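You operate a simulated robot arm through the tools that you are given. There is no shell and no other tool. Be economical: measure what you need, move in short steps, check, and stop when the job is done.

Carry out the task below with a simulated robot arm. There is one attempt and no reset: what you move stays moved.

TASK
Switch the warmer off, swap the red seal inside for the black one, then switch it on again.
Fine: the red seal goes in the blue tray; shut the lid before you switch on.

It is judged by the outcome, as a careful person would: the job done as asked, and still so three seconds after it is handed in. It fails if anything else is knocked over, pushed out of place, dropped, spilled or broken.

THE ROBOT
A 6-joint arm with a two-finger parallel gripper, fixed in place. Base frame: the origin is at the foot of the arm, x ahead of it, y to its left, z up; the work surface is at about z = 0.8. Lengths are in m, angles in rad, forces in N, time in s.
With the tool pointing down near the work surface it reaches from about 0.24 to 0.64 m from the base axis. Its first joint turns from -1.152 to 1.152 rad. Payload 2.7 kg.
Tool frame: the origin (TCP) lies between the finger pads and is the grasp point; the fingertips stand 0.023 m ahead of it; z points along the fingers, y is the line along which they close. The gripper opens to 0.094 m. The fingers are 0.038 m wide and 0.01 m thick; the gripper's body (0.054 by 0.096 m) begins 0.039 m behind the TCP.
Orientation is that of the tool frame in the base frame, as a unit quaternion [x, y, z, w]. With the fingers straight down and closing along the base's y, the tool's x points along the base's -x, its y along +y and its z along -z.

THE INTERFACE
- The arm moves only by the tool step_arm. Its argument "deltas" is one flat list of numbers, 6 for each row, row after row: the shift along the tool's x, y, z in m, then the turn, a rotation vector about the tool's x, y, z in rad. In form: [tx, ty, tz, rx, ry, rz, tx, ty, tz, rx, ry, rz, ...]. A call has 1 to 10 rows; each row shifts and turns the commanded pose from where the row before left it, along the tool's axes as they then stand. "fingers" is the opening, from 0 (shut) to 1 (fully open), set as the call begins (left out, the last holds). A row lasts 0.2 s, in which the tool goes at most 0.05 m and 0.15 rad; a call with a longer step from one row to the next is refused whole, and so is a gripper value outside its range. A pose out of reach is approached as far as the arm can. The call stops where the force on the tool passes 40 N (or 10 N more than at its start, if that is more) or the arm is blocked; 0.2 s more then pass. The fingers move at their own pace (about 0.045 m/s each) and stop on an object; they squeeze with about 22 N. The grip force told is the motor's: it shows also when the fingers shut on nothing. Time passes only in rows, and 0.2 s behind the last, so rows that do not move let the fingers close. It gives the time, the measured TCP pose, the force on the tool (base axes), the opening and the grip force at its end, in the units of the frame above (readings bear some noise), and new pictures: "views" is both (left out), scene, wrist or none.
- Cameras (640 x 400 px; columns grow to the right, rows downward): "scene" is fixed at [0.0708, -0.427, 1.4039]; the picture's right is [0.83, -0.56, 0.00], its down [-0.33, -0.48, -0.81] and it looks along [0.46, 0.67, -0.58] (base axes); focal length 364 px, centre (320, 200). "wrist" rides on the gripper at [-0.039, 0, -0.044] in the tool frame; the picture's right is [0.00, -1.00, 0.00], its down [0.97, 0.00, -0.24] and it looks along [0.24, 0.00, 0.97] (tool axes); focal length 218 px, centre (320, 200).
- pixel_to_xyz(camera, pixels): for up to 12 pixels [column, row] of the newest picture of that camera ("zoom" is the newest enlarged one), the place [x, y, z] in the base frame of the surface seen there, good to about 0.003 m. No time passes.
- enlarge(camera, box): a new picture of the part [left, top, right, bottom] of that camera's present view, enlarged. No time passes.
- close_job(): hands the job in; it is judged then, once.

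Work in short steps. Measure before you move; look again where a grasp or a placing could have gone wrong, and mend it. You have 80 turns and 120 pictures in all, the two below and enlarged ones among them. Open the gripper and draw the arm clear of the work before you hand the job in, unless the task says otherwise; then end with one line.

The tools are called as name(argument=value, ...) on one line, values as JSON. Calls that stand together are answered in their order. step_arm: Moves the arm, as the interface text tells. Its arguments: {"type":"object","properties":{"deltas":{"type":"array"},"fingers":{"type":"number"},"views":{"type":"string","enum":["both","scene","wrist","none"]}},"required":["deltas"]} The other tools are called the same way: pixel_to_xyz (camera, pixels) gives the place of the surface under pixels of a picture; enlarge (camera, box) takes an enlarged picture of a part of a camera's view; close_job () hands the job in.

At the start:

```text
time_s: 0.0
tool_pos: [0.4311, 0.0364, 1.1209]
tool_rot: [0.0, 1.0, 0.0, 0.0]
wrist_force: [-0.8, -0.1, 0.4]
finger_gap: 0.0938
gripper_force: 0.0
```

scene: 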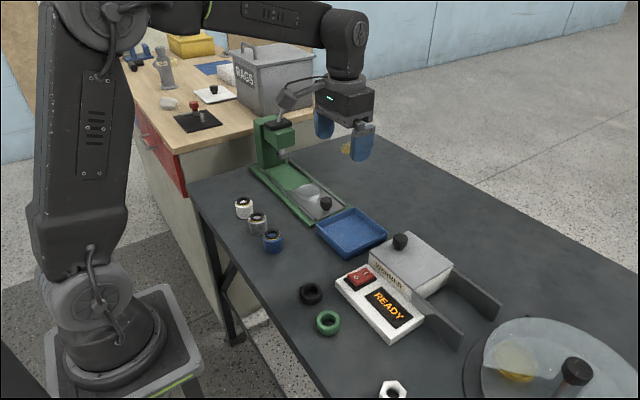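
wrist: 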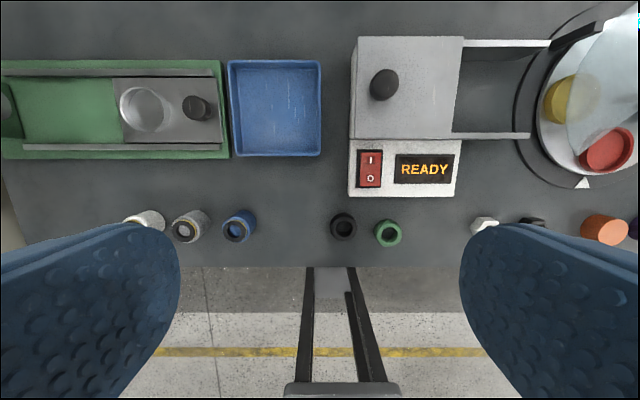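

I'll enlarge the warmer and measure the main parts: switch, lid knob, rails, seals and tray.

enlarge(camera="scene", box=[290, 200, 510, 360])

enlarge(camera="wrist", box=[310, 20, 560, 260])

pixel_to_xyz(camera="wrist", pixels=[[384, 84], [370, 160], [370, 180], [343, 227], [388, 233], [275, 108], [400, 120], [490, 90], [500, 43], [500, 135], [240, 150], [315, 70]])

pixel_to_xyz(camera="scene", pixels=[[400, 240], [360, 275], [311, 290], [328, 322], [350, 232], [420, 260], [440, 300], [470, 300], [385, 255], [350, 282], [370, 268]])

```text
2.50 times, centred on (400, 280) of scene
```

zoom: 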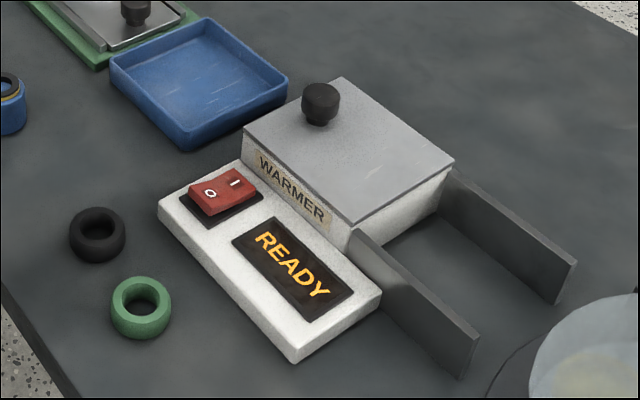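

```text
1.67 times, centred on (435, 140) of wrist
```

zoom: 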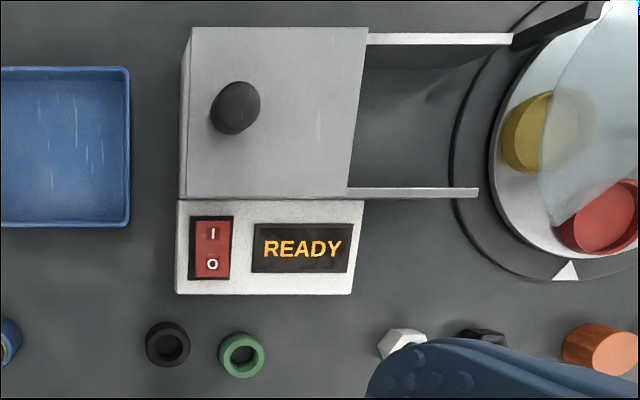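

```text
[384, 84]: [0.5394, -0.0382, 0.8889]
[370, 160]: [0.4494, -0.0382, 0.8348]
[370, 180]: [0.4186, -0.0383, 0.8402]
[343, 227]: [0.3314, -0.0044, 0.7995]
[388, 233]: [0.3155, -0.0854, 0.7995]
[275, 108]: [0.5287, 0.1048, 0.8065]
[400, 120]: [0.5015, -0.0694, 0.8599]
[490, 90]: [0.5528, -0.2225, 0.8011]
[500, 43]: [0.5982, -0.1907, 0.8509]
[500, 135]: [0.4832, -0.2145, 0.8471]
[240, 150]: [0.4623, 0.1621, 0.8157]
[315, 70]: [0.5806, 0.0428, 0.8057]
```

```text
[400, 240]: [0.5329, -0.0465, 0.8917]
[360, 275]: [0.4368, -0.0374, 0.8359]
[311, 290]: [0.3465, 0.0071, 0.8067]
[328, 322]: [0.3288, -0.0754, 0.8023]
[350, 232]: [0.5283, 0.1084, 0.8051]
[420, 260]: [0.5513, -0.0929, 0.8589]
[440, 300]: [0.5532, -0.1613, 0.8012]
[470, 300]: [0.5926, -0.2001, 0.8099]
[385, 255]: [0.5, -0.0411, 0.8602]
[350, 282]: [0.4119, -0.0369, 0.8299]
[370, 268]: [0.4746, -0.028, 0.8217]
```

The rocker's "O" end (about x=0.419, y=-0.038) stands higher, so the warmer is on. I'll shut the fingers and move above the switch, then turn 90° so the narrow side of the fingers lies along the rocker.

step_arm(deltas=[0.003, -0.019, 0.03, 0, 0, 0, 0.003, -0.019, 0.03, 0, 0, 0, 0.003, -0.018, 0.03, 0, 0, 0, 0.003, -0.018, 0.02, 0, 0, 0], fingers=0, views="wrist")

step_arm(deltas=[0, 0, 0, 0, 0, 0.15, 0, 0, 0, 0, 0, 0.15, 0, 0, 0, 0, 0, 0.15, 0, 0, 0, 0, 0, 0.15, 0, 0, 0, 0, 0, 0.15, 0, 0, 0, 0, 0, 0.15, 0, 0, 0, 0, 0, 0.15, 0, 0, 0, 0, 0, 0.15, 0, 0, 0, 0, 0, 0.15, 0, 0, 0, 0, 0, 0.15], views="none")

step_arm(deltas=[0, 0, 0.02, 0, 0, 0.0708, 0, 0, 0.02, 0, 0, 0, 0, 0, 0.02, 0, 0, 0], views="both")

```text
time_s: 1.0
tool_pos: [0.4189, -0.0371, 1.0092]
tool_rot: [0.0, 1.0, 0.0, 0.0]
wrist_force: [0.3, 0.3, -0.2]
finger_gap: 0.005
gripper_force: 0.1
```

wrist: 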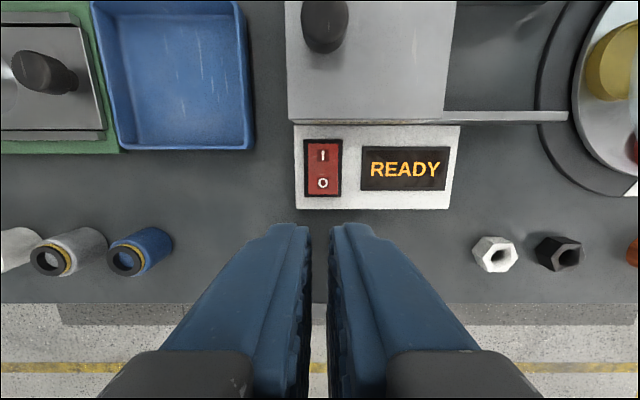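

```text
time_s: 3.2
tool_pos: [0.4187, -0.0377, 1.0091]
tool_rot: [0.682, 0.731, 0.0, 0.0]
wrist_force: [0.8, 0.0, -0.6]
finger_gap: 0.0002
gripper_force: 22.5
```

```text
time_s: 4.0
tool_pos: [0.4187, -0.0371, 0.9511]
tool_rot: [0.707, 0.707, 0.0, 0.0]
wrist_force: [0.0, -0.1, -0.4]
finger_gap: 0.0
gripper_force: 22.3
```

scene: 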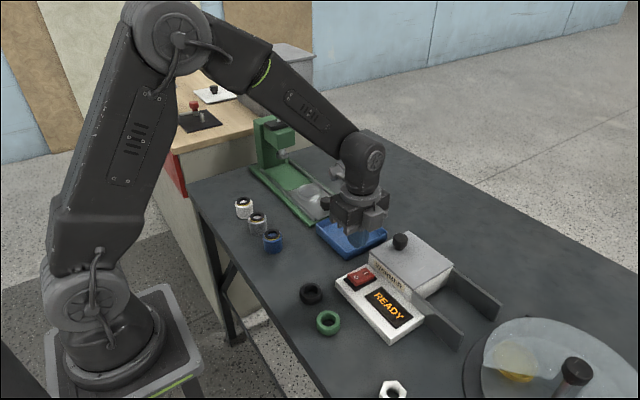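
wrist: 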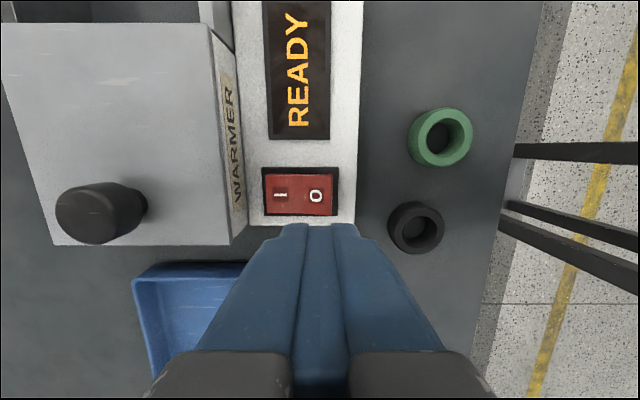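

The rocker is at columns 264-336, rows 168-215 in the wrist picture, and the fingers are centred near column 325. I'll measure the rocker's ends, plus the seals and knob while they're in view.

pixel_to_xyz(camera="wrist", pixels=[[268, 195], [280, 195], [297, 195], [315, 195], [328, 195], [345, 195], [315, 178], [315, 211], [416, 207], [416, 249], [387, 228], [444, 228]])

```text
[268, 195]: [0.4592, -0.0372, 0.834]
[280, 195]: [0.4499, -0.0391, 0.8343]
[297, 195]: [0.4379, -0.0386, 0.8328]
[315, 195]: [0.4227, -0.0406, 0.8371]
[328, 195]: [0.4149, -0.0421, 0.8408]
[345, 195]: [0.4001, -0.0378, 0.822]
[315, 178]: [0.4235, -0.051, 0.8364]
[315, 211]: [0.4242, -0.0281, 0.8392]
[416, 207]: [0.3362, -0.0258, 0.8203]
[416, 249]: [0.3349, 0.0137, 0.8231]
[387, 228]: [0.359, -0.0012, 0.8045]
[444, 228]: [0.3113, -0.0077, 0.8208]
```

step_arm(deltas=[-0.002, -0.003, 0.04, 0, 0, 0, 0, 0, 0.04, 0, 0, 0, 0, 0, 0.006, 0, 0, 0, 0, 0, 0.004, 0, 0, 0, 0, 0, 0.004, 0, 0, 0, 0, 0, 0.003, 0, 0, 0], views="wrist")

```text
time_s: 5.4
tool_pos: [0.4163, -0.0397, 0.8582]
tool_rot: [0.707, 0.707, 0.001, 0.0]
wrist_force: [-7.3, 1.7, 13.5]
finger_gap: 0.0002
gripper_force: 22.1
stopped in row 6: the force on the tool passed its limit (the readings are from after the stop); the commanded pose is now the measured one
```

wrist: 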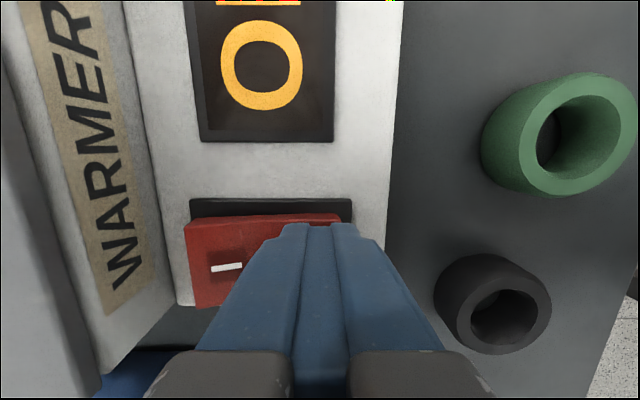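

The force limit tripped at tip z≈0.835, and the "I" end now looks lifted. I'll rise and check the rocker and the display.

step_arm(deltas=[0, 0, -0.04, 0, 0, 0, 0, 0, -0.04, 0, 0, 0, 0, 0, -0.01, 0, 0, 0], views="both")

pixel_to_xyz(camera="wrist", pixels=[[268, 195], [280, 195], [297, 195], [315, 195], [328, 195], [95, 210]])

```text
time_s: 6.2
tool_pos: [0.4172, -0.0406, 0.9487]
tool_rot: [0.706, 0.708, 0.0, 0.001]
wrist_force: [0.8, 0.1, -0.1]
finger_gap: 0.0
gripper_force: 21.3
```

scene: 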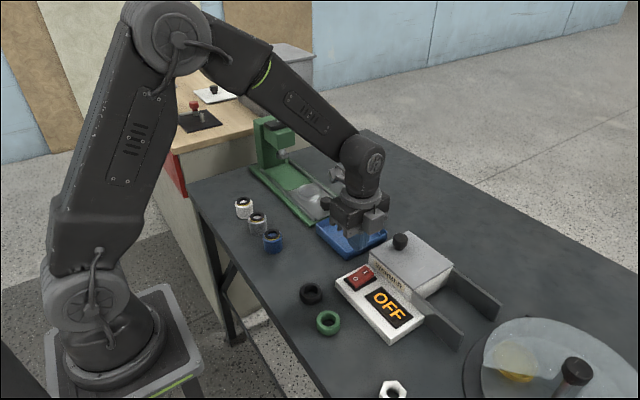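
wrist: 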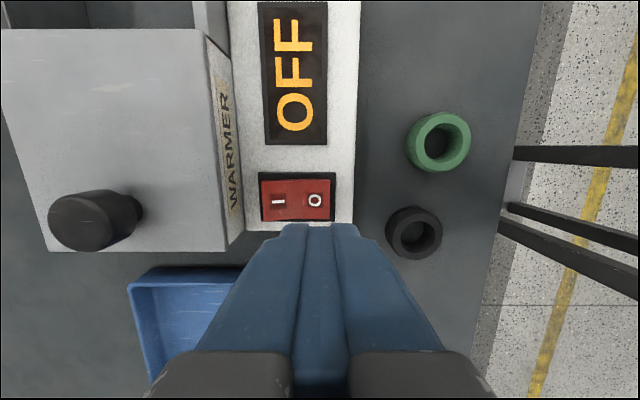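

```text
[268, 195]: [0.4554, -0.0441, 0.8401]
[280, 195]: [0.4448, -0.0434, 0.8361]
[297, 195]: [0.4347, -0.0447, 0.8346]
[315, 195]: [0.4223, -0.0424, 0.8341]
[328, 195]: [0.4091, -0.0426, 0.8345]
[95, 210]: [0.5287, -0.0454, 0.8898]
```

The display shows OFF and the rocker's "O" side is down. Next I'll go over the lid knob with the fingers open and look at it.

step_arm(deltas=[0, 0.04, -0.01, 0, 0, 0, 0, 0.04, 0, 0, 0, 0, 0, 0.04, 0, 0, 0, 0], fingers=0.6, views="both")

enlarge(camera="scene", box=[330, 190, 490, 310])

```text
time_s: 7.0
tool_pos: [0.5368, -0.0433, 0.9572]
tool_rot: [0.707, 0.707, 0.001, 0.001]
wrist_force: [0.5, -0.1, 0.1]
finger_gap: 0.0564
gripper_force: 0.1
```

scene: 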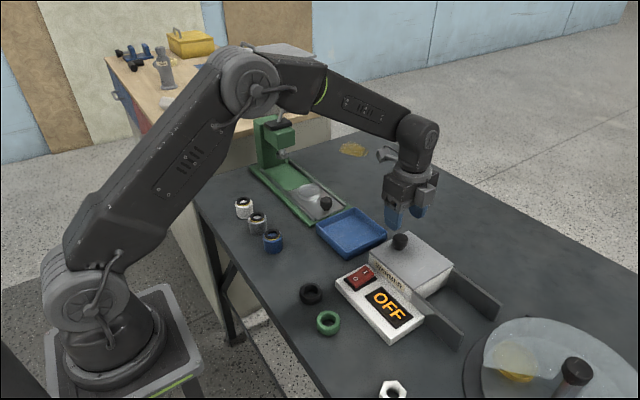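
wrist: 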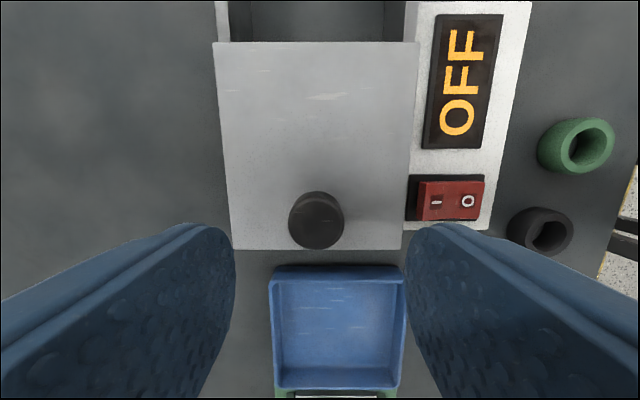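

```text
3.33 times, centred on (410, 250) of scene
```

zoom: 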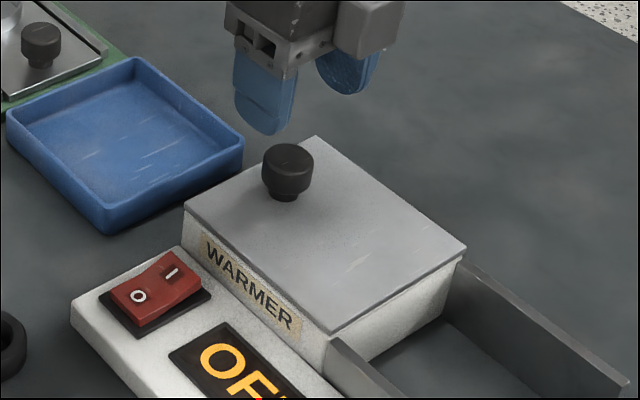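

pixel_to_xyz(camera="wrist", pixels=[[318, 197], [318, 208], [294, 210], [340, 210], [318, 222], [318, 235], [225, 245], [400, 245], [220, 50], [410, 50], [318, 20], [335, 330]])

```text
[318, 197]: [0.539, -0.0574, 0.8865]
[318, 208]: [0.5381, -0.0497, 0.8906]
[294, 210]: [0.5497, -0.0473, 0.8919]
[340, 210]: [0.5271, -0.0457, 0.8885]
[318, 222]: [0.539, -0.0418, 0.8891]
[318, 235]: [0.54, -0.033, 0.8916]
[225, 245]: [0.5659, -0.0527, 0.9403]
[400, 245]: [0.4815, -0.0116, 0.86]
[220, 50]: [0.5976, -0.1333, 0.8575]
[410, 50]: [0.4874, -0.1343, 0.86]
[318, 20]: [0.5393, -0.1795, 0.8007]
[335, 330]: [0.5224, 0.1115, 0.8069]
```

The knob is centred at about (0.5385, -0.044), top z 0.891, on a lid surface at 0.860. I'll go down to TCP z≈0.888 and grip it.

step_arm(deltas=[-0.001, 0.0017, 0.035, 0, 0, 0, 0, 0, 0.025, 0, 0, 0, 0, 0, 0.009, 0, 0, 0], views="none")

step_arm(deltas=[0, 0, 0, 0, 0, 0, 0, 0, 0, 0, 0, 0, 0, 0, 0, 0, 0, 0], fingers=0, views="wrist")

```text
time_s: 7.8
tool_pos: [0.5377, -0.0424, 0.8874]
tool_rot: [0.707, 0.707, 0.001, 0.001]
wrist_force: [-1.1, 0.1, 0.7]
finger_gap: 0.0563
gripper_force: 0.1
```

```text
time_s: 8.6
tool_pos: [0.539, -0.0431, 0.8885]
tool_rot: [0.706, 0.708, 0.003, 0.003]
wrist_force: [22.7, -1.0, -9.2]
finger_gap: 0.0317
gripper_force: 45.3
```

wrist: 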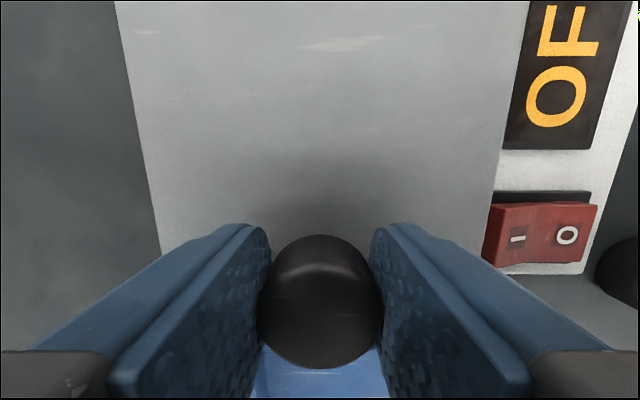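

The knob is held (gap 0.032) with a side force of 23 N in +x. I'll yield 1 mm that way, then slide the lid toward -y.

step_arm(deltas=[0, 0.001, 0, 0, 0, 0, -0.006, 0, 0, 0, 0, 0, -0.01, 0, 0, 0, 0, 0, -0.01, 0, 0, 0, 0, 0], views="scene")

```text
time_s: 9.6
tool_pos: [0.5399, -0.0688, 0.8896]
tool_rot: [0.707, 0.708, 0.001, 0.001]
wrist_force: [18.2, 0.6, -10.3]
finger_gap: 0.0313
gripper_force: 44.9
```

scene: 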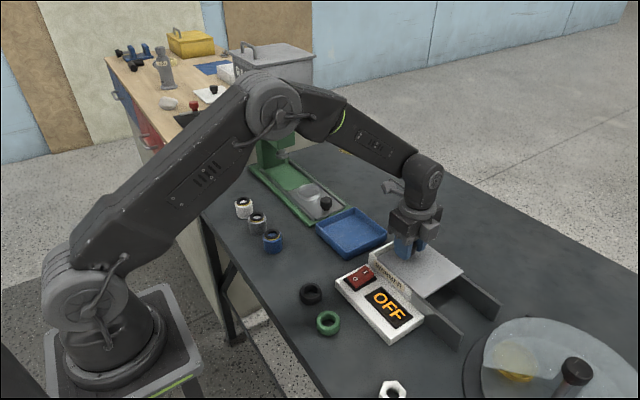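

The lid slides with the knob. I'll keep sliding toward the rail ends.

step_arm(deltas=[-0.015, 0.001, 0, 0, 0, 0, -0.015, 0, 0, 0, 0, 0, -0.015, 0, 0, 0, 0, 0, -0.015, 0, 0, 0, 0, 0], views="both")

```text
time_s: 10.6
tool_pos: [0.5392, -0.1271, 0.8889]
tool_rot: [0.707, 0.707, 0.0, 0.0]
wrist_force: [1.8, 1.4, -5.2]
finger_gap: 0.0314
gripper_force: 45.5
```

scene: 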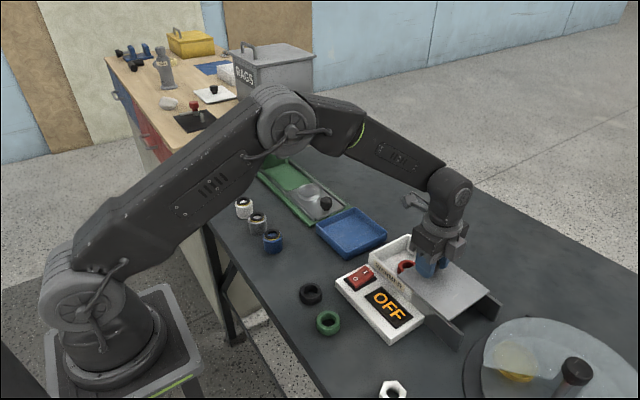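
wrist: 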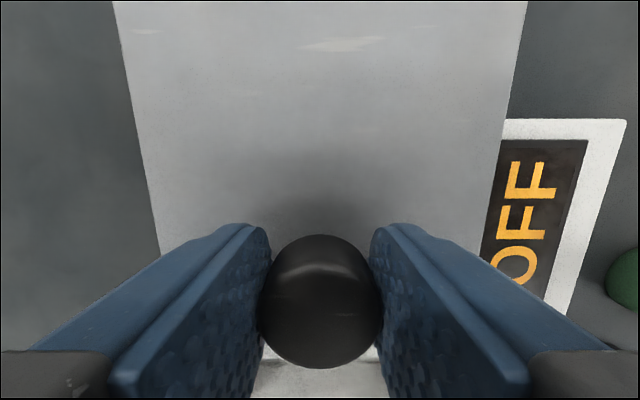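

step_arm(deltas=[-0.01, 0, 0, 0, 0, 0, -0.008, 0, 0, 0, 0, 0], views="none")

```text
time_s: 11.2
tool_pos: [0.5401, -0.1455, 0.8885]
tool_rot: [0.707, 0.707, 0.0, 0.0]
wrist_force: [-5.2, 1.0, -5.2]
finger_gap: 0.0313
gripper_force: 44.7
```

I'll release the knob, rise, and look into the warmer.

step_arm(deltas=[0, 0, 0, 0, 0, 0, 0, 0, 0, 0, 0, 0], fingers=0.65, views="none")

step_arm(deltas=[0, 0, -0.04, 0, 0, 0, 0, 0, -0.04, 0, 0, 0, 0.03, 0, -0.02, 0, 0, 0, 0.04, 0, 0, 0, 0, 0], views="both")

enlarge(camera="scene", box=[330, 210, 530, 360])

```text
time_s: 11.8
tool_pos: [0.5424, -0.1468, 0.8916]
tool_rot: [0.707, 0.708, 0.002, 0.002]
wrist_force: [-0.2, 0.3, -0.7]
finger_gap: 0.061
gripper_force: 0.1
```

```text
time_s: 12.8
tool_pos: [0.5418, -0.0751, 0.99]
tool_rot: [0.707, 0.707, 0.001, 0.001]
wrist_force: [-0.4, -0.8, 0.4]
finger_gap: 0.0608
gripper_force: 0.1
```

scene: 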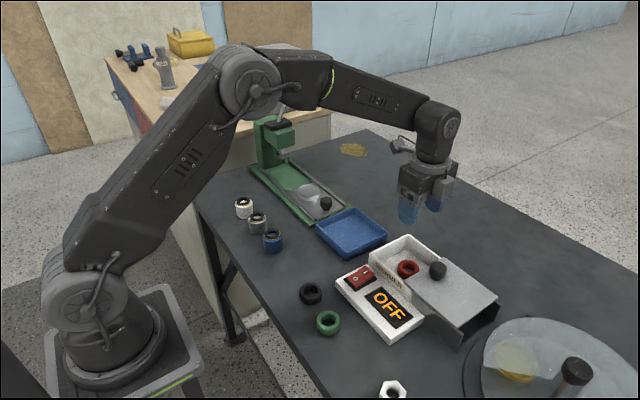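
wrist: 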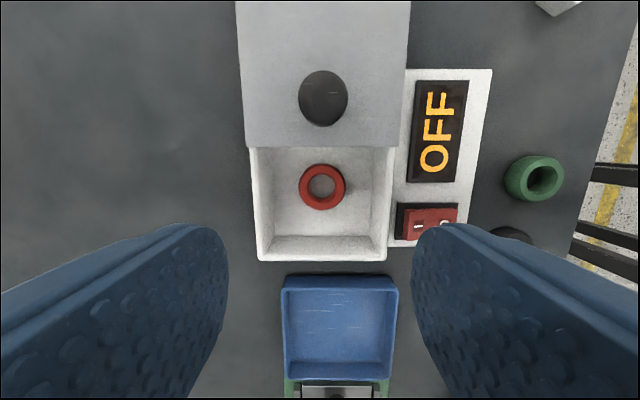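

```text
2.67 times, centred on (430, 285) of scene
```

zoom: 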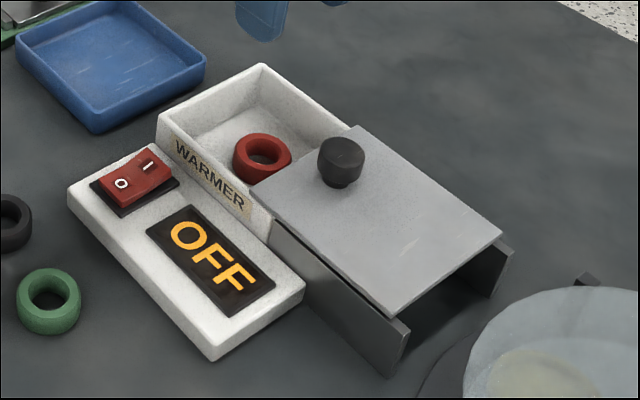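

pixel_to_xyz(camera="wrist", pixels=[[322, 168], [303, 186], [342, 186], [322, 206], [265, 220], [375, 220], [260, 200], [391, 200], [320, 258], [320, 152], [322, 145], [290, 215]])

pixel_to_xyz(camera="zoom", pixels=[[262, 140], [240, 155], [285, 155], [261, 176], [220, 135], [280, 110], [263, 66], [160, 115], [255, 200], [345, 130], [340, 150]])

```text
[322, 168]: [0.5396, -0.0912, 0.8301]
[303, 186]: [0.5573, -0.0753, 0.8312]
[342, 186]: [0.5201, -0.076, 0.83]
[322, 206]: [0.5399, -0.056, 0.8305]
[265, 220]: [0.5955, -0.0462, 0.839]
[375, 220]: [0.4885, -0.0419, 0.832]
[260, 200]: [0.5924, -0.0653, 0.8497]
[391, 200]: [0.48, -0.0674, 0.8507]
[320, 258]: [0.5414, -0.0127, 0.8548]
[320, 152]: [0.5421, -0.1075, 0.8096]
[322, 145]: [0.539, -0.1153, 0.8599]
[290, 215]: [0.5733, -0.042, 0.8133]
```

```text
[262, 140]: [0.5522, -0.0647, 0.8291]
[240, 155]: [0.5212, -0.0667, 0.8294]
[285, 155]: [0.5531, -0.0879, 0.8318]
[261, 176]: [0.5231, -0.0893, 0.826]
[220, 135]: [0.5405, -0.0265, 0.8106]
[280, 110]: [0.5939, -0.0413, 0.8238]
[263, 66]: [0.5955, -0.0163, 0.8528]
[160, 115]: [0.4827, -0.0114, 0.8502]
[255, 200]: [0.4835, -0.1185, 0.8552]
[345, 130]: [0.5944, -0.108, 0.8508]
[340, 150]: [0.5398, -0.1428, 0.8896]
```

The red seal is centred at about (0.539, -0.0735), 0.044 m wide, top z 0.830, and the cavity spans x 0.488-0.59. The lid knob (edge y≈-0.132) is near where the gripper will be, so I'll check the gripper's shape first.

enlarge(camera="scene", box=[370, 80, 490, 230])

```text
2.67 times, centred on (430, 155) of scene
```

zoom: 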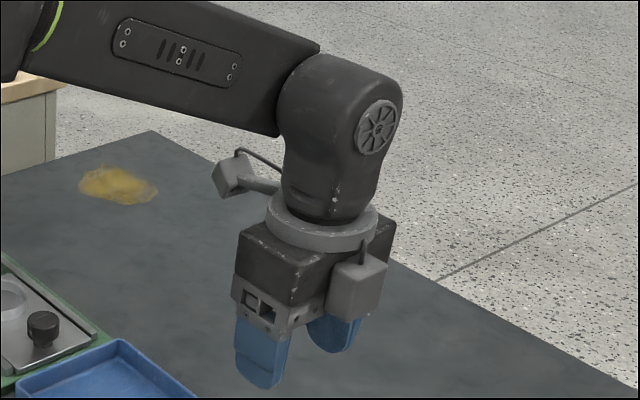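

pixel_to_xyz(camera="zoom", pixels=[[355, 300], [355, 275], [382, 290], [330, 300], [355, 316], [270, 280], [245, 290], [300, 320], [265, 375], [375, 312]])

```text
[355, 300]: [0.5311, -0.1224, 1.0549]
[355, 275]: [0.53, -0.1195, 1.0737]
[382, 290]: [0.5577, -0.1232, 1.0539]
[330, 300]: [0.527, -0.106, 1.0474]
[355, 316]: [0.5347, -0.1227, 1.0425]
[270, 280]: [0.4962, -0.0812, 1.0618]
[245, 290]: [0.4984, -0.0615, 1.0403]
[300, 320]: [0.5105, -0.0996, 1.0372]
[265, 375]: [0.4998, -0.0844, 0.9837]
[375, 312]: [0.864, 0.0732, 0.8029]
```

The camera box reaches only 0.048 m toward -y and will clear the knob by about 1.5 cm. I'll descend over the red seal and check before gripping.

step_arm(deltas=[0.006, -0.0028, 0.04, 0, 0, 0, 0, 0, 0.04, 0, 0, 0, 0, 0, 0.03, 0, 0, 0], views="both")

```text
time_s: 13.6
tool_pos: [0.5378, -0.0693, 0.8778]
tool_rot: [0.707, 0.707, 0.001, 0.002]
wrist_force: [-1.0, -0.1, -0.2]
finger_gap: 0.0613
gripper_force: 0.0
```

scene: 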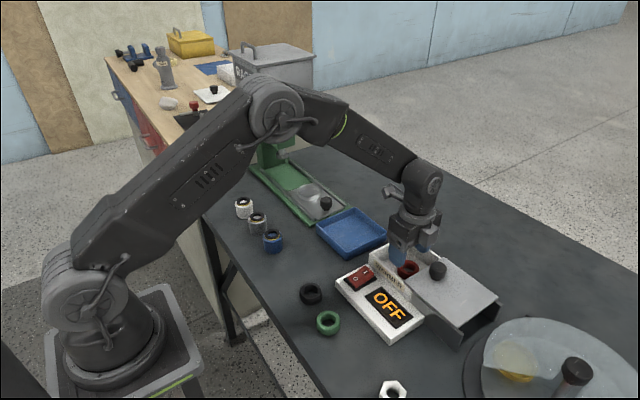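
wrist: 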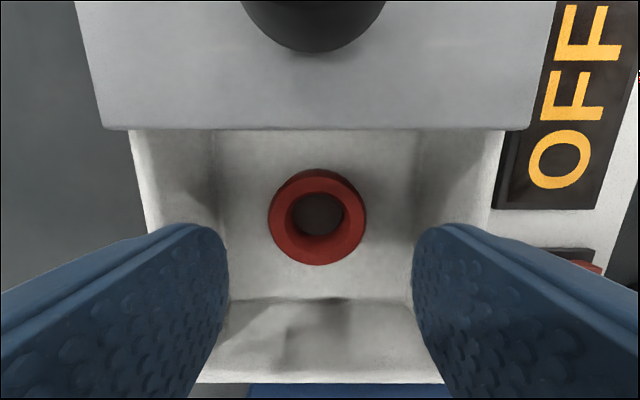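

The seal is centred between the fingers (column 317) and the fingers clear the cavity walls. I'll go down 0.039 m and close.

step_arm(deltas=[0, 0.001, 0.02, 0, 0, 0, 0, 0, 0.015, 0, 0, 0, 0, 0, 0.004, 0, 0, 0], views="none")

step_arm(deltas=[0, 0, 0, 0, 0, 0, 0, 0, 0, 0, 0, 0, 0, 0, 0, 0, 0, 0], fingers=0, views="wrist")

```text
time_s: 14.4
tool_pos: [0.54, -0.0701, 0.8404]
tool_rot: [0.706, 0.708, 0.002, 0.001]
wrist_force: [0.1, -0.1, 0.1]
finger_gap: 0.061
gripper_force: 0.1
```

```text
time_s: 15.2
tool_pos: [0.5401, -0.0706, 0.8409]
tool_rot: [0.706, 0.708, 0.001, 0.0]
wrist_force: [-0.4, 0.5, 0.8]
finger_gap: 0.0437
gripper_force: 22.1
```

wrist: 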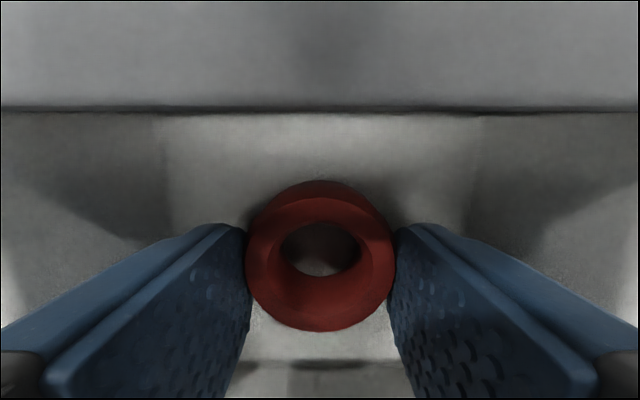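

The seal is gripped (gap 0.0437). I'll lift it and carry it toward the blue tray, centred near (0.522, 0.103).

step_arm(deltas=[0, 0, -0.03, 0, 0, 0, 0, 0, -0.04, 0, 0, 0, 0, 0, -0.03, 0, 0, 0, 0.04, -0.004, 0, 0, 0, 0, 0.04, -0.004, 0, 0, 0, 0, 0.04, -0.004, 0, 0, 0, 0, 0.04, -0.004, 0, 0, 0, 0, 0.013, -0.002, 0, 0, 0, 0], views="both")

pixel_to_xyz(camera="wrist", pixels=[[320, 150], [320, 170], [220, 190], [420, 190], [300, 350]])

```text
time_s: 17.0
tool_pos: [0.5198, 0.105, 0.941]
tool_rot: [0.707, 0.707, 0.001, 0.0]
wrist_force: [0.5, 0.1, -0.6]
finger_gap: 0.0437
gripper_force: 22.0
```

scene: 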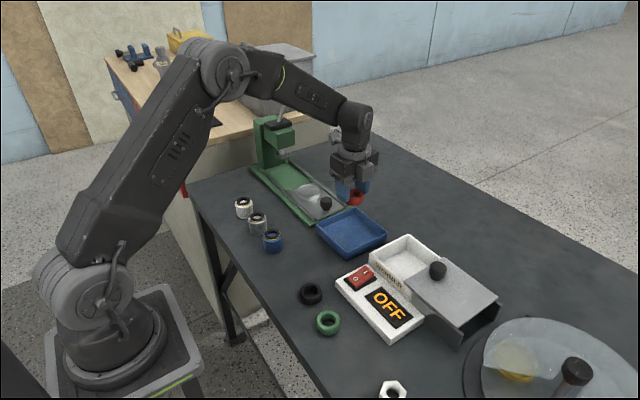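
wrist: 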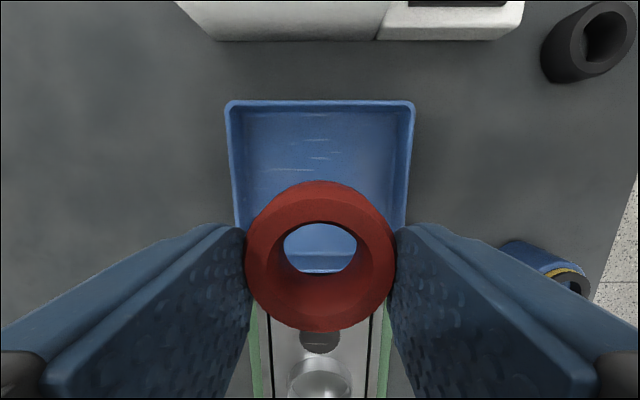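

```text
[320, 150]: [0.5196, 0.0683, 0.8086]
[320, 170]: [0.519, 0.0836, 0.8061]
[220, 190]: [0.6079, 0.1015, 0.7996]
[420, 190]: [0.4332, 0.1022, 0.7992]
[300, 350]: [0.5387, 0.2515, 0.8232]
```

The tray floor is at z 0.806 and the seal is over the tray's middle. I'll lower to TCP z≈0.839 and let go.

step_arm(deltas=[0, 0, 0.04, 0, 0, 0, 0, 0, 0.04, 0, 0, 0, 0, 0, 0.015, 0, 0, 0, 0, 0, 0.006, 0, 0, 0], views="none")

step_arm(deltas=[0, 0, 0, 0, 0, 0, 0, 0, 0, 0, 0, 0], fingers=0.65, views="none")

step_arm(deltas=[0, 0, -0.03, 0, 0, 0, 0, 0, -0.04, 0, 0, 0, 0, 0, -0.04, 0, 0, 0], views="both")

```text
time_s: 18.0
tool_pos: [0.5213, 0.1051, 0.8385]
tool_rot: [0.707, 0.707, 0.001, 0.001]
wrist_force: [-0.1, -0.2, -0.4]
finger_gap: 0.0436
gripper_force: 21.5
```

```text
time_s: 18.6
tool_pos: [0.5209, 0.1055, 0.8398]
tool_rot: [0.706, 0.708, 0.001, 0.001]
wrist_force: [-0.9, -0.1, 0.2]
finger_gap: 0.0609
gripper_force: 0.0
```

```text
time_s: 19.4
tool_pos: [0.5192, 0.1072, 0.9497]
tool_rot: [0.706, 0.708, 0.001, 0.0]
wrist_force: [0.7, -0.3, 0.5]
finger_gap: 0.0612
gripper_force: 0.1
```

scene: 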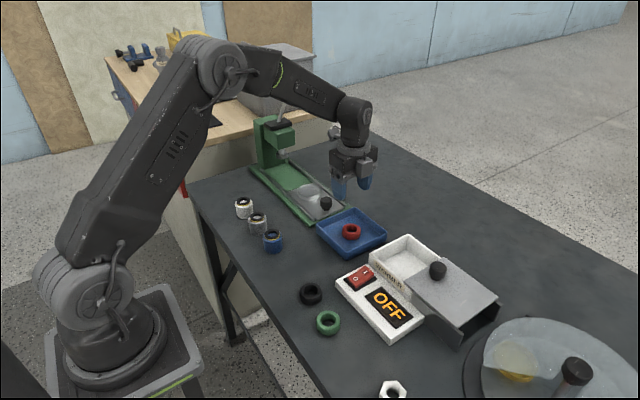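
wrist: 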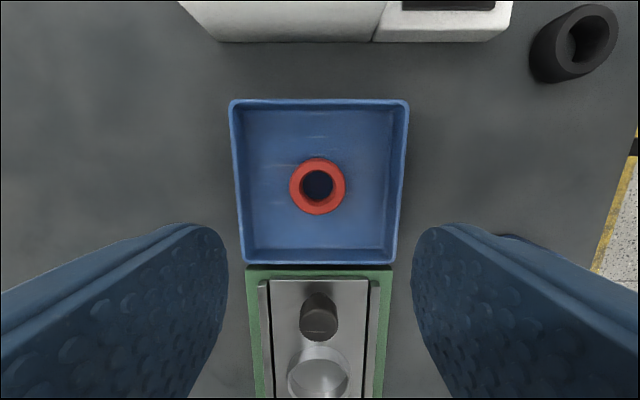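

The red seal lies in the blue tray. Now I'll move above the black seal, near (0.336, -0.005).

step_arm(deltas=[-0.0224, -0.0366, 0, 0, 0, 0, -0.0224, -0.0366, 0, 0, 0, 0, -0.0224, -0.0366, 0, 0, 0, 0, -0.0224, -0.0366, 0, 0, 0, 0, -0.0224, -0.0366, 0, 0, 0, 0, 0, 0, 0.02, 0, 0, 0], views="wrist")

pixel_to_xyz(camera="wrist", pixels=[[320, 170], [320, 225], [295, 200], [345, 200], [320, 180], [320, 215], [320, 200]])

```text
time_s: 20.8
tool_pos: [0.3379, -0.0071, 0.9288]
tool_rot: [0.707, 0.708, 0.0, 0.001]
wrist_force: [0.6, 0.0, -0.7]
finger_gap: 0.0611
gripper_force: 0.0
```

wrist: 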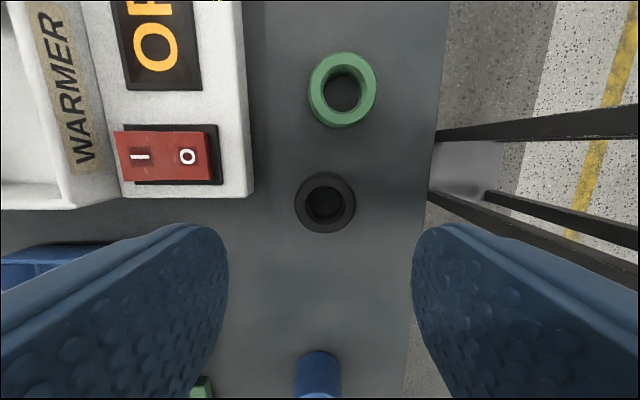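

```text
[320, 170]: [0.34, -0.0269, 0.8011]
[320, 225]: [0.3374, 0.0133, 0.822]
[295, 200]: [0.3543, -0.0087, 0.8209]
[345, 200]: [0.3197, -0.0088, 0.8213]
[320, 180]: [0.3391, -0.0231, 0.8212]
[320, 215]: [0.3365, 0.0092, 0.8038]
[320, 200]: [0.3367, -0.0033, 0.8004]
```

The black seal is centred at about (0.3345, -0.0055), top z 0.821. I'll descend and grip it.

step_arm(deltas=[0.002, -0.003, 0.04, 0, 0, 0, 0, 0, 0.04, 0, 0, 0, 0, 0, 0.017, 0, 0, 0], views="none")

step_arm(deltas=[0, 0, 0, 0, 0, 0, 0, 0, 0, 0, 0, 0, 0, 0, 0, 0, 0, 0], fingers=0, views="wrist")

```text
time_s: 21.6
tool_pos: [0.3356, -0.0075, 0.8317]
tool_rot: [0.707, 0.707, 0.0, 0.0]
wrist_force: [0.4, 1.0, 0.0]
finger_gap: 0.061
gripper_force: 0.2
```

```text
time_s: 22.4
tool_pos: [0.3359, -0.0066, 0.8314]
tool_rot: [0.707, 0.707, 0.001, 0.0]
wrist_force: [-0.2, 0.3, -0.3]
finger_gap: 0.0442
gripper_force: 22.3
```

wrist: 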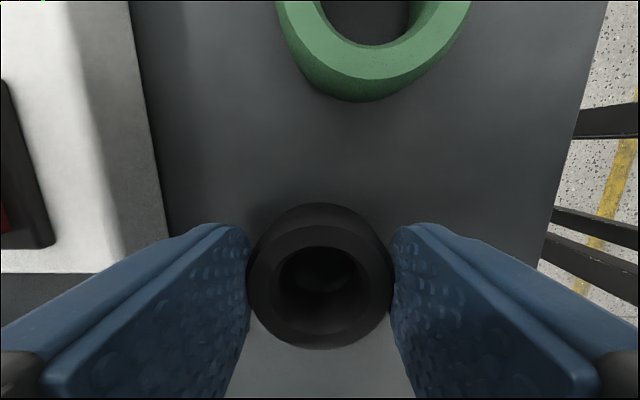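

Gripped (gap 0.044). I'll lift and carry it over the warmer's cavity.

step_arm(deltas=[0, 0, -0.03, 0, 0, 0, 0, 0, -0.04, 0, 0, 0, 0, 0, -0.04, 0, 0, 0, -0.0124, 0.0406, 0, 0, 0, 0, -0.0124, 0.0406, 0, 0, 0, 0, -0.0124, 0.0406, 0, 0, 0, 0, -0.0124, 0.0406, 0, 0, 0, 0, -0.0124, 0.0406, 0, 0, 0, 0], views="both")

```text
time_s: 24.2
tool_pos: [0.5382, -0.0666, 0.9418]
tool_rot: [0.707, 0.708, 0.0, 0.001]
wrist_force: [0.4, -0.2, 0.2]
finger_gap: 0.0438
gripper_force: 21.3
```

scene: 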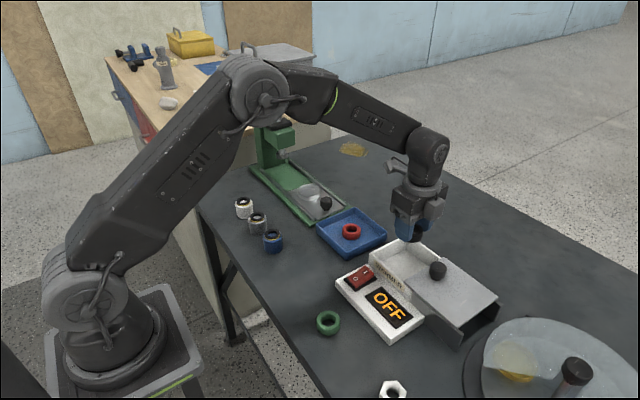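
wrist: 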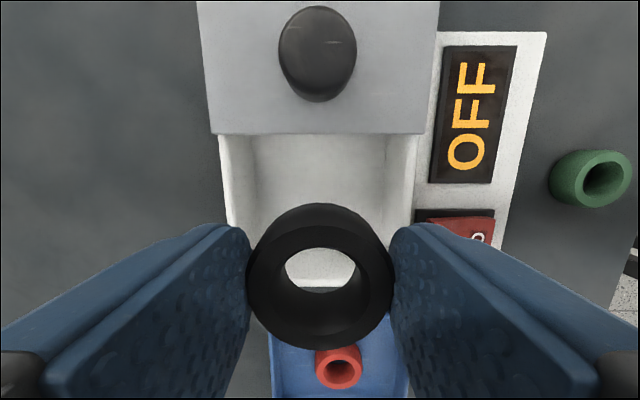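

step_arm(deltas=[-0.003, 0.001, 0.04, 0, 0, 0, 0, 0, 0.04, 0, 0, 0, 0, 0, 0.015, 0, 0, 0, 0, 0, 0.006, 0, 0, 0], views="none")

step_arm(deltas=[0, 0, 0, 0, 0, 0, 0, 0, 0, 0, 0, 0], fingers=0.65, views="none")

step_arm(deltas=[0, 0, -0.03, 0, 0, 0, 0, 0, -0.04, 0, 0, 0, 0, 0, -0.04, 0, 0, 0], views="both")

```text
time_s: 25.2
tool_pos: [0.5384, -0.0716, 0.8414]
tool_rot: [0.706, 0.708, 0.001, 0.001]
wrist_force: [-3.2, 0.5, 5.6]
finger_gap: 0.0436
gripper_force: 21.4
```

```text
time_s: 25.8
tool_pos: [0.539, -0.0725, 0.8399]
tool_rot: [0.706, 0.708, 0.001, 0.001]
wrist_force: [-0.2, -0.2, 0.2]
finger_gap: 0.061
gripper_force: 0.1
```

```text
time_s: 26.6
tool_pos: [0.538, -0.0724, 0.952]
tool_rot: [0.706, 0.708, 0.0, 0.002]
wrist_force: [0.6, 0.8, -0.1]
finger_gap: 0.0609
gripper_force: 0.1
```

scene: 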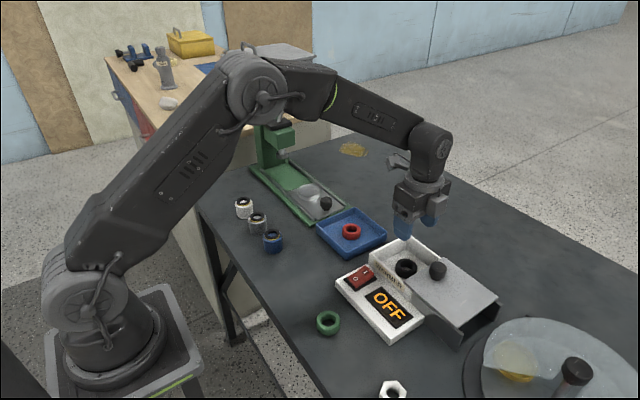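
wrist: 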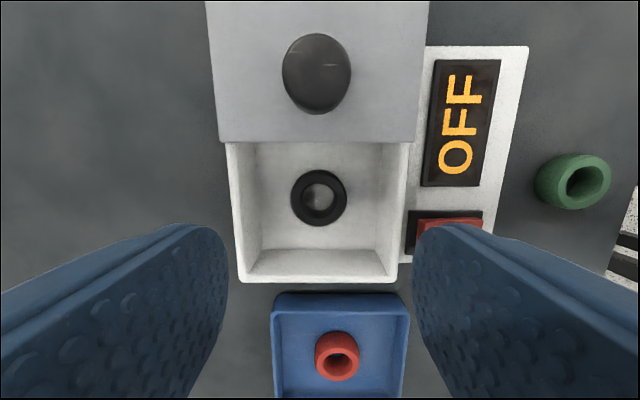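

The black seal is flat on the cavity floor. I'll go back to the knob at about (0.5405, -0.146) and grip it.

step_arm(deltas=[-0.037, 0.0015, 0, 0, 0, 0, -0.037, 0.001, 0, 0, 0, 0, 0, 0, 0.03, 0, 0, 0, 0, 0, 0.025, 0, 0, 0, 0, 0, 0.008, 0, 0, 0], views="none")

step_arm(deltas=[0, 0, 0, 0, 0, 0, 0, 0, 0, 0, 0, 0, 0, 0, 0, 0, 0, 0], fingers=0, views="wrist")

```text
time_s: 27.8
tool_pos: [0.5414, -0.1459, 0.8879]
tool_rot: [0.706, 0.708, 0.0, 0.001]
wrist_force: [-0.2, 0.4, -0.9]
finger_gap: 0.0612
gripper_force: 0.1
```

```text
time_s: 28.6
tool_pos: [0.5405, -0.1452, 0.8863]
tool_rot: [0.707, 0.707, 0.0, 0.0]
wrist_force: [-12.7, 0.4, 3.7]
finger_gap: 0.0312
gripper_force: 44.9
```

wrist: 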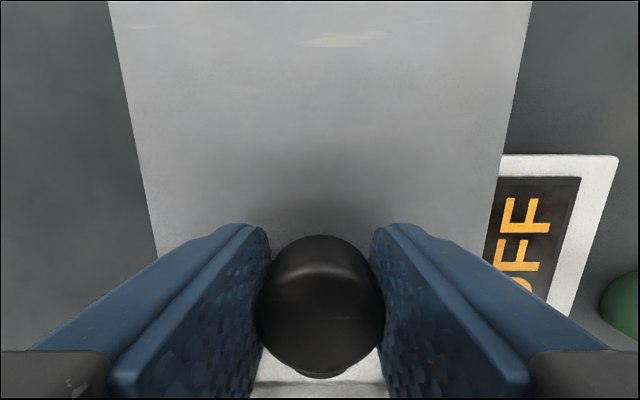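

Knob held. I'll slide the lid back by about 0.102 m, slowing at the end.

step_arm(deltas=[0.01, -0.001, -0.001, 0, 0, 0, 0.015, 0, 0, 0, 0, 0, 0.015, 0, 0, 0, 0, 0, 0.015, 0, 0, 0, 0, 0, 0.015, 0, 0, 0, 0, 0, 0.015, 0, 0, 0, 0, 0, 0.01, 0, 0, 0, 0, 0, 0.005, 0, 0, 0, 0, 0, 0.003, 0, 0, 0, 0, 0], views="both")

```text
time_s: 30.6
tool_pos: [0.5401, -0.0419, 0.8868]
tool_rot: [0.707, 0.707, 0.0, 0.001]
wrist_force: [6.5, -5.1, -26.1]
finger_gap: 0.0315
gripper_force: 44.9
```

scene: 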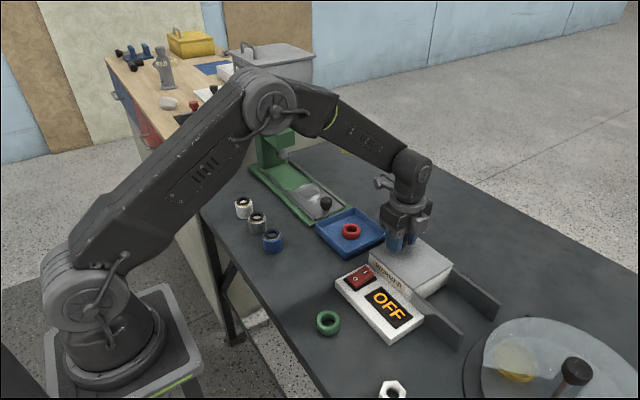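
wrist: 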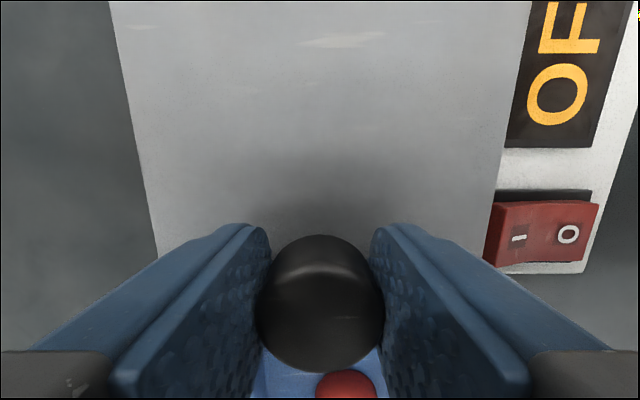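

The lid looks shut as at the start. I'll nudge 2 mm more to feel for the stop.

step_arm(deltas=[0.002, 0, 0.001, 0, 0, 0], views="none")

step_arm(deltas=[0, 0, 0, 0, 0, 0, 0, 0, 0, 0, 0, 0], fingers=0.6, views="none")

step_arm(deltas=[0, 0, -0.04, 0, 0, 0, 0, 0, -0.03, 0, 0, 0], views="both")

enlarge(camera="scene", box=[330, 190, 490, 310])

```text
time_s: 31.0
tool_pos: [0.5392, -0.0418, 0.8883]
tool_rot: [0.707, 0.707, -0.001, 0.002]
wrist_force: [6.0, -15.1, -23.0]
finger_gap: 0.0314
gripper_force: 45.3
```

```text
time_s: 31.6
tool_pos: [0.5416, -0.0394, 0.8898]
tool_rot: [0.707, 0.707, 0.001, 0.001]
wrist_force: [0.3, -0.1, -0.7]
finger_gap: 0.0564
gripper_force: 0.0
```

```text
time_s: 32.2
tool_pos: [0.5411, -0.0383, 0.9571]
tool_rot: [0.706, 0.708, 0.001, 0.001]
wrist_force: [-0.3, -0.2, -0.5]
finger_gap: 0.0565
gripper_force: 0.1
```

scene: 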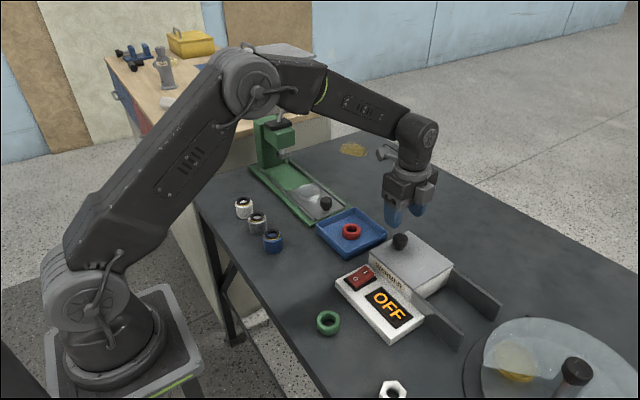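
wrist: 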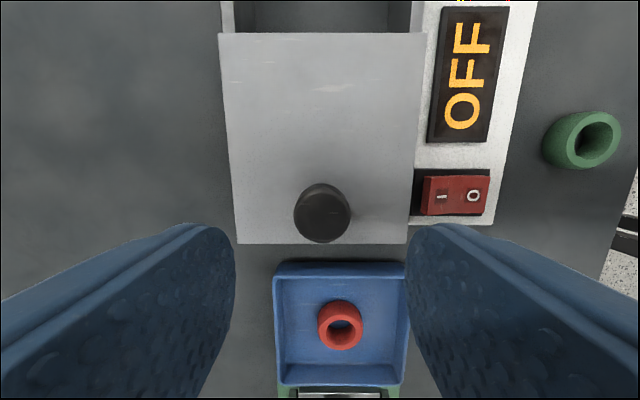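

```text
3.33 times, centred on (410, 250) of scene
```

zoom: 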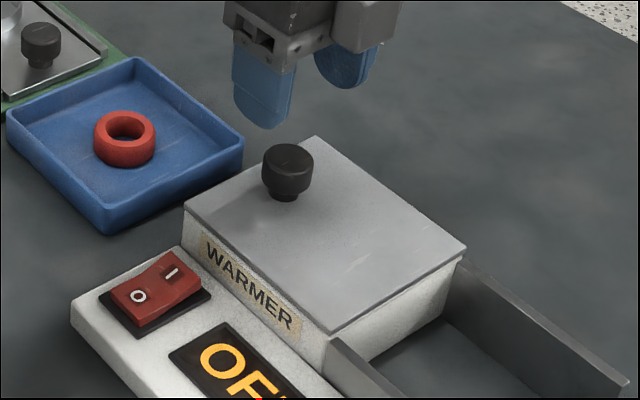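

The lid is fully shut and the picture matches the start. Next, shut the fingers and move above the rocker's "I" end (x≈0.453, y≈-0.040).

step_arm(deltas=[-0.001, -0.03, 0, 0, 0, 0, -0.001, -0.03, 0, 0, 0, 0, 0, -0.0285, 0, 0, 0, 0, 0, 0, 0, 0, 0, 0, 0, 0, 0.03, 0, 0, 0, 0, 0, 0.03, 0, 0, 0], fingers=0, views="wrist")

```text
time_s: 33.6
tool_pos: [0.4511, -0.0415, 0.8965]
tool_rot: [0.707, 0.707, 0.002, 0.001]
wrist_force: [-0.7, -0.1, -0.1]
finger_gap: 0.0
gripper_force: 22.2
```

wrist: 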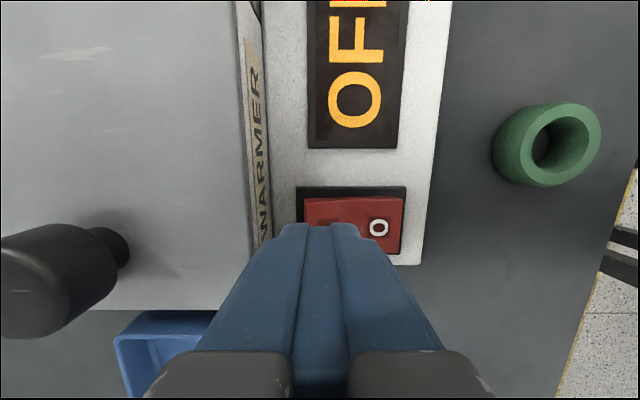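

step_arm(deltas=[0, 0.002, 0.022, 0, 0, 0, 0, 0, 0.006, 0, 0, 0, 0, 0, 0.004, 0, 0, 0, 0, 0, 0.004, 0, 0, 0, 0, 0, 0.003, 0, 0, 0, 0, 0, 0.002, 0, 0, 0], views="none")

step_arm(deltas=[0, 0, -0.03, 0, 0, 0, 0, 0, -0.04, 0, 0, 0, 0, 0, -0.04, 0, 0, 0], views="both")

```text
time_s: 35.0
tool_pos: [0.4537, -0.0422, 0.858]
tool_rot: [0.706, 0.708, 0.0, 0.001]
wrist_force: [-7.0, 1.0, 20.5]
finger_gap: 0.0001
gripper_force: 22.0
```

```text
time_s: 35.8
tool_pos: [0.4524, -0.0404, 0.9668]
tool_rot: [0.706, 0.708, 0.001, 0.001]
wrist_force: [-0.6, 0.0, -0.6]
finger_gap: 0.0
gripper_force: 22.1
```

scene: 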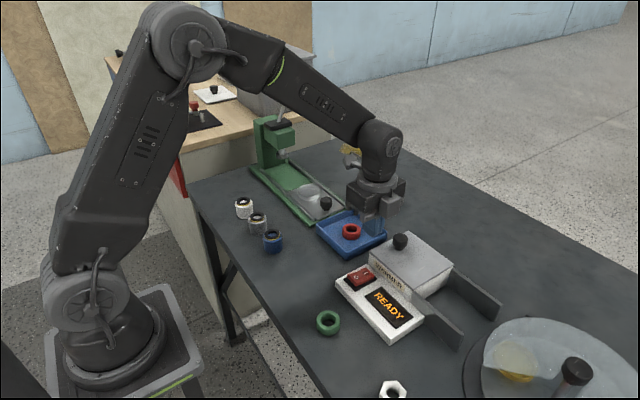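
wrist: 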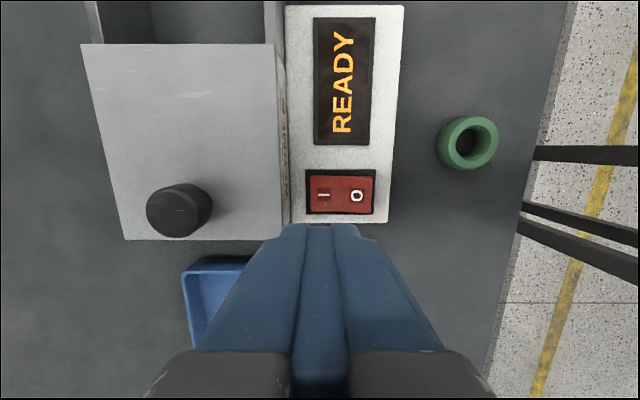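

The display reads READY again and the lid is shut. I'll draw the arm up clear and open the gripper.

step_arm(deltas=[0, 0, -0.04, 0, 0, 0, 0, 0, -0.04, 0, 0, 0, 0, 0, -0.04, 0, 0, 0, 0, 0, -0.03, 0, 0, 0, 0, 0, 0, 0, 0, 0], fingers=1, views="scene")

```text
time_s: 37.0
tool_pos: [0.4544, -0.0404, 1.1157]
tool_rot: [0.706, 0.708, 0.001, 0.001]
wrist_force: [0.0, 0.4, 0.0]
finger_gap: 0.0938
gripper_force: 0.0
```

scene: 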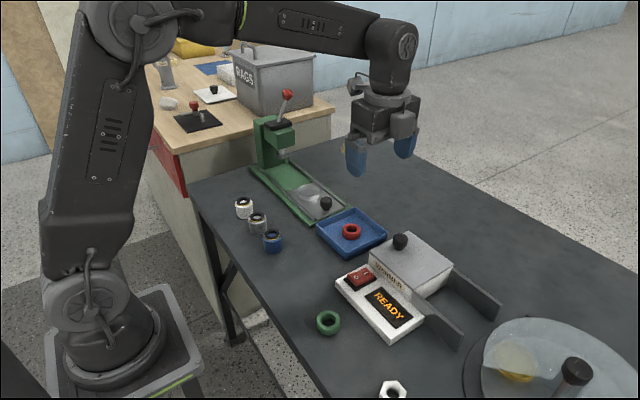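

close_job()

```text
The job is handed in.
```

The warmer was switched off, the black seal replaced the red one inside, the lid was shut, and it's on again (display reads READY); the red seal is in the blue tray.
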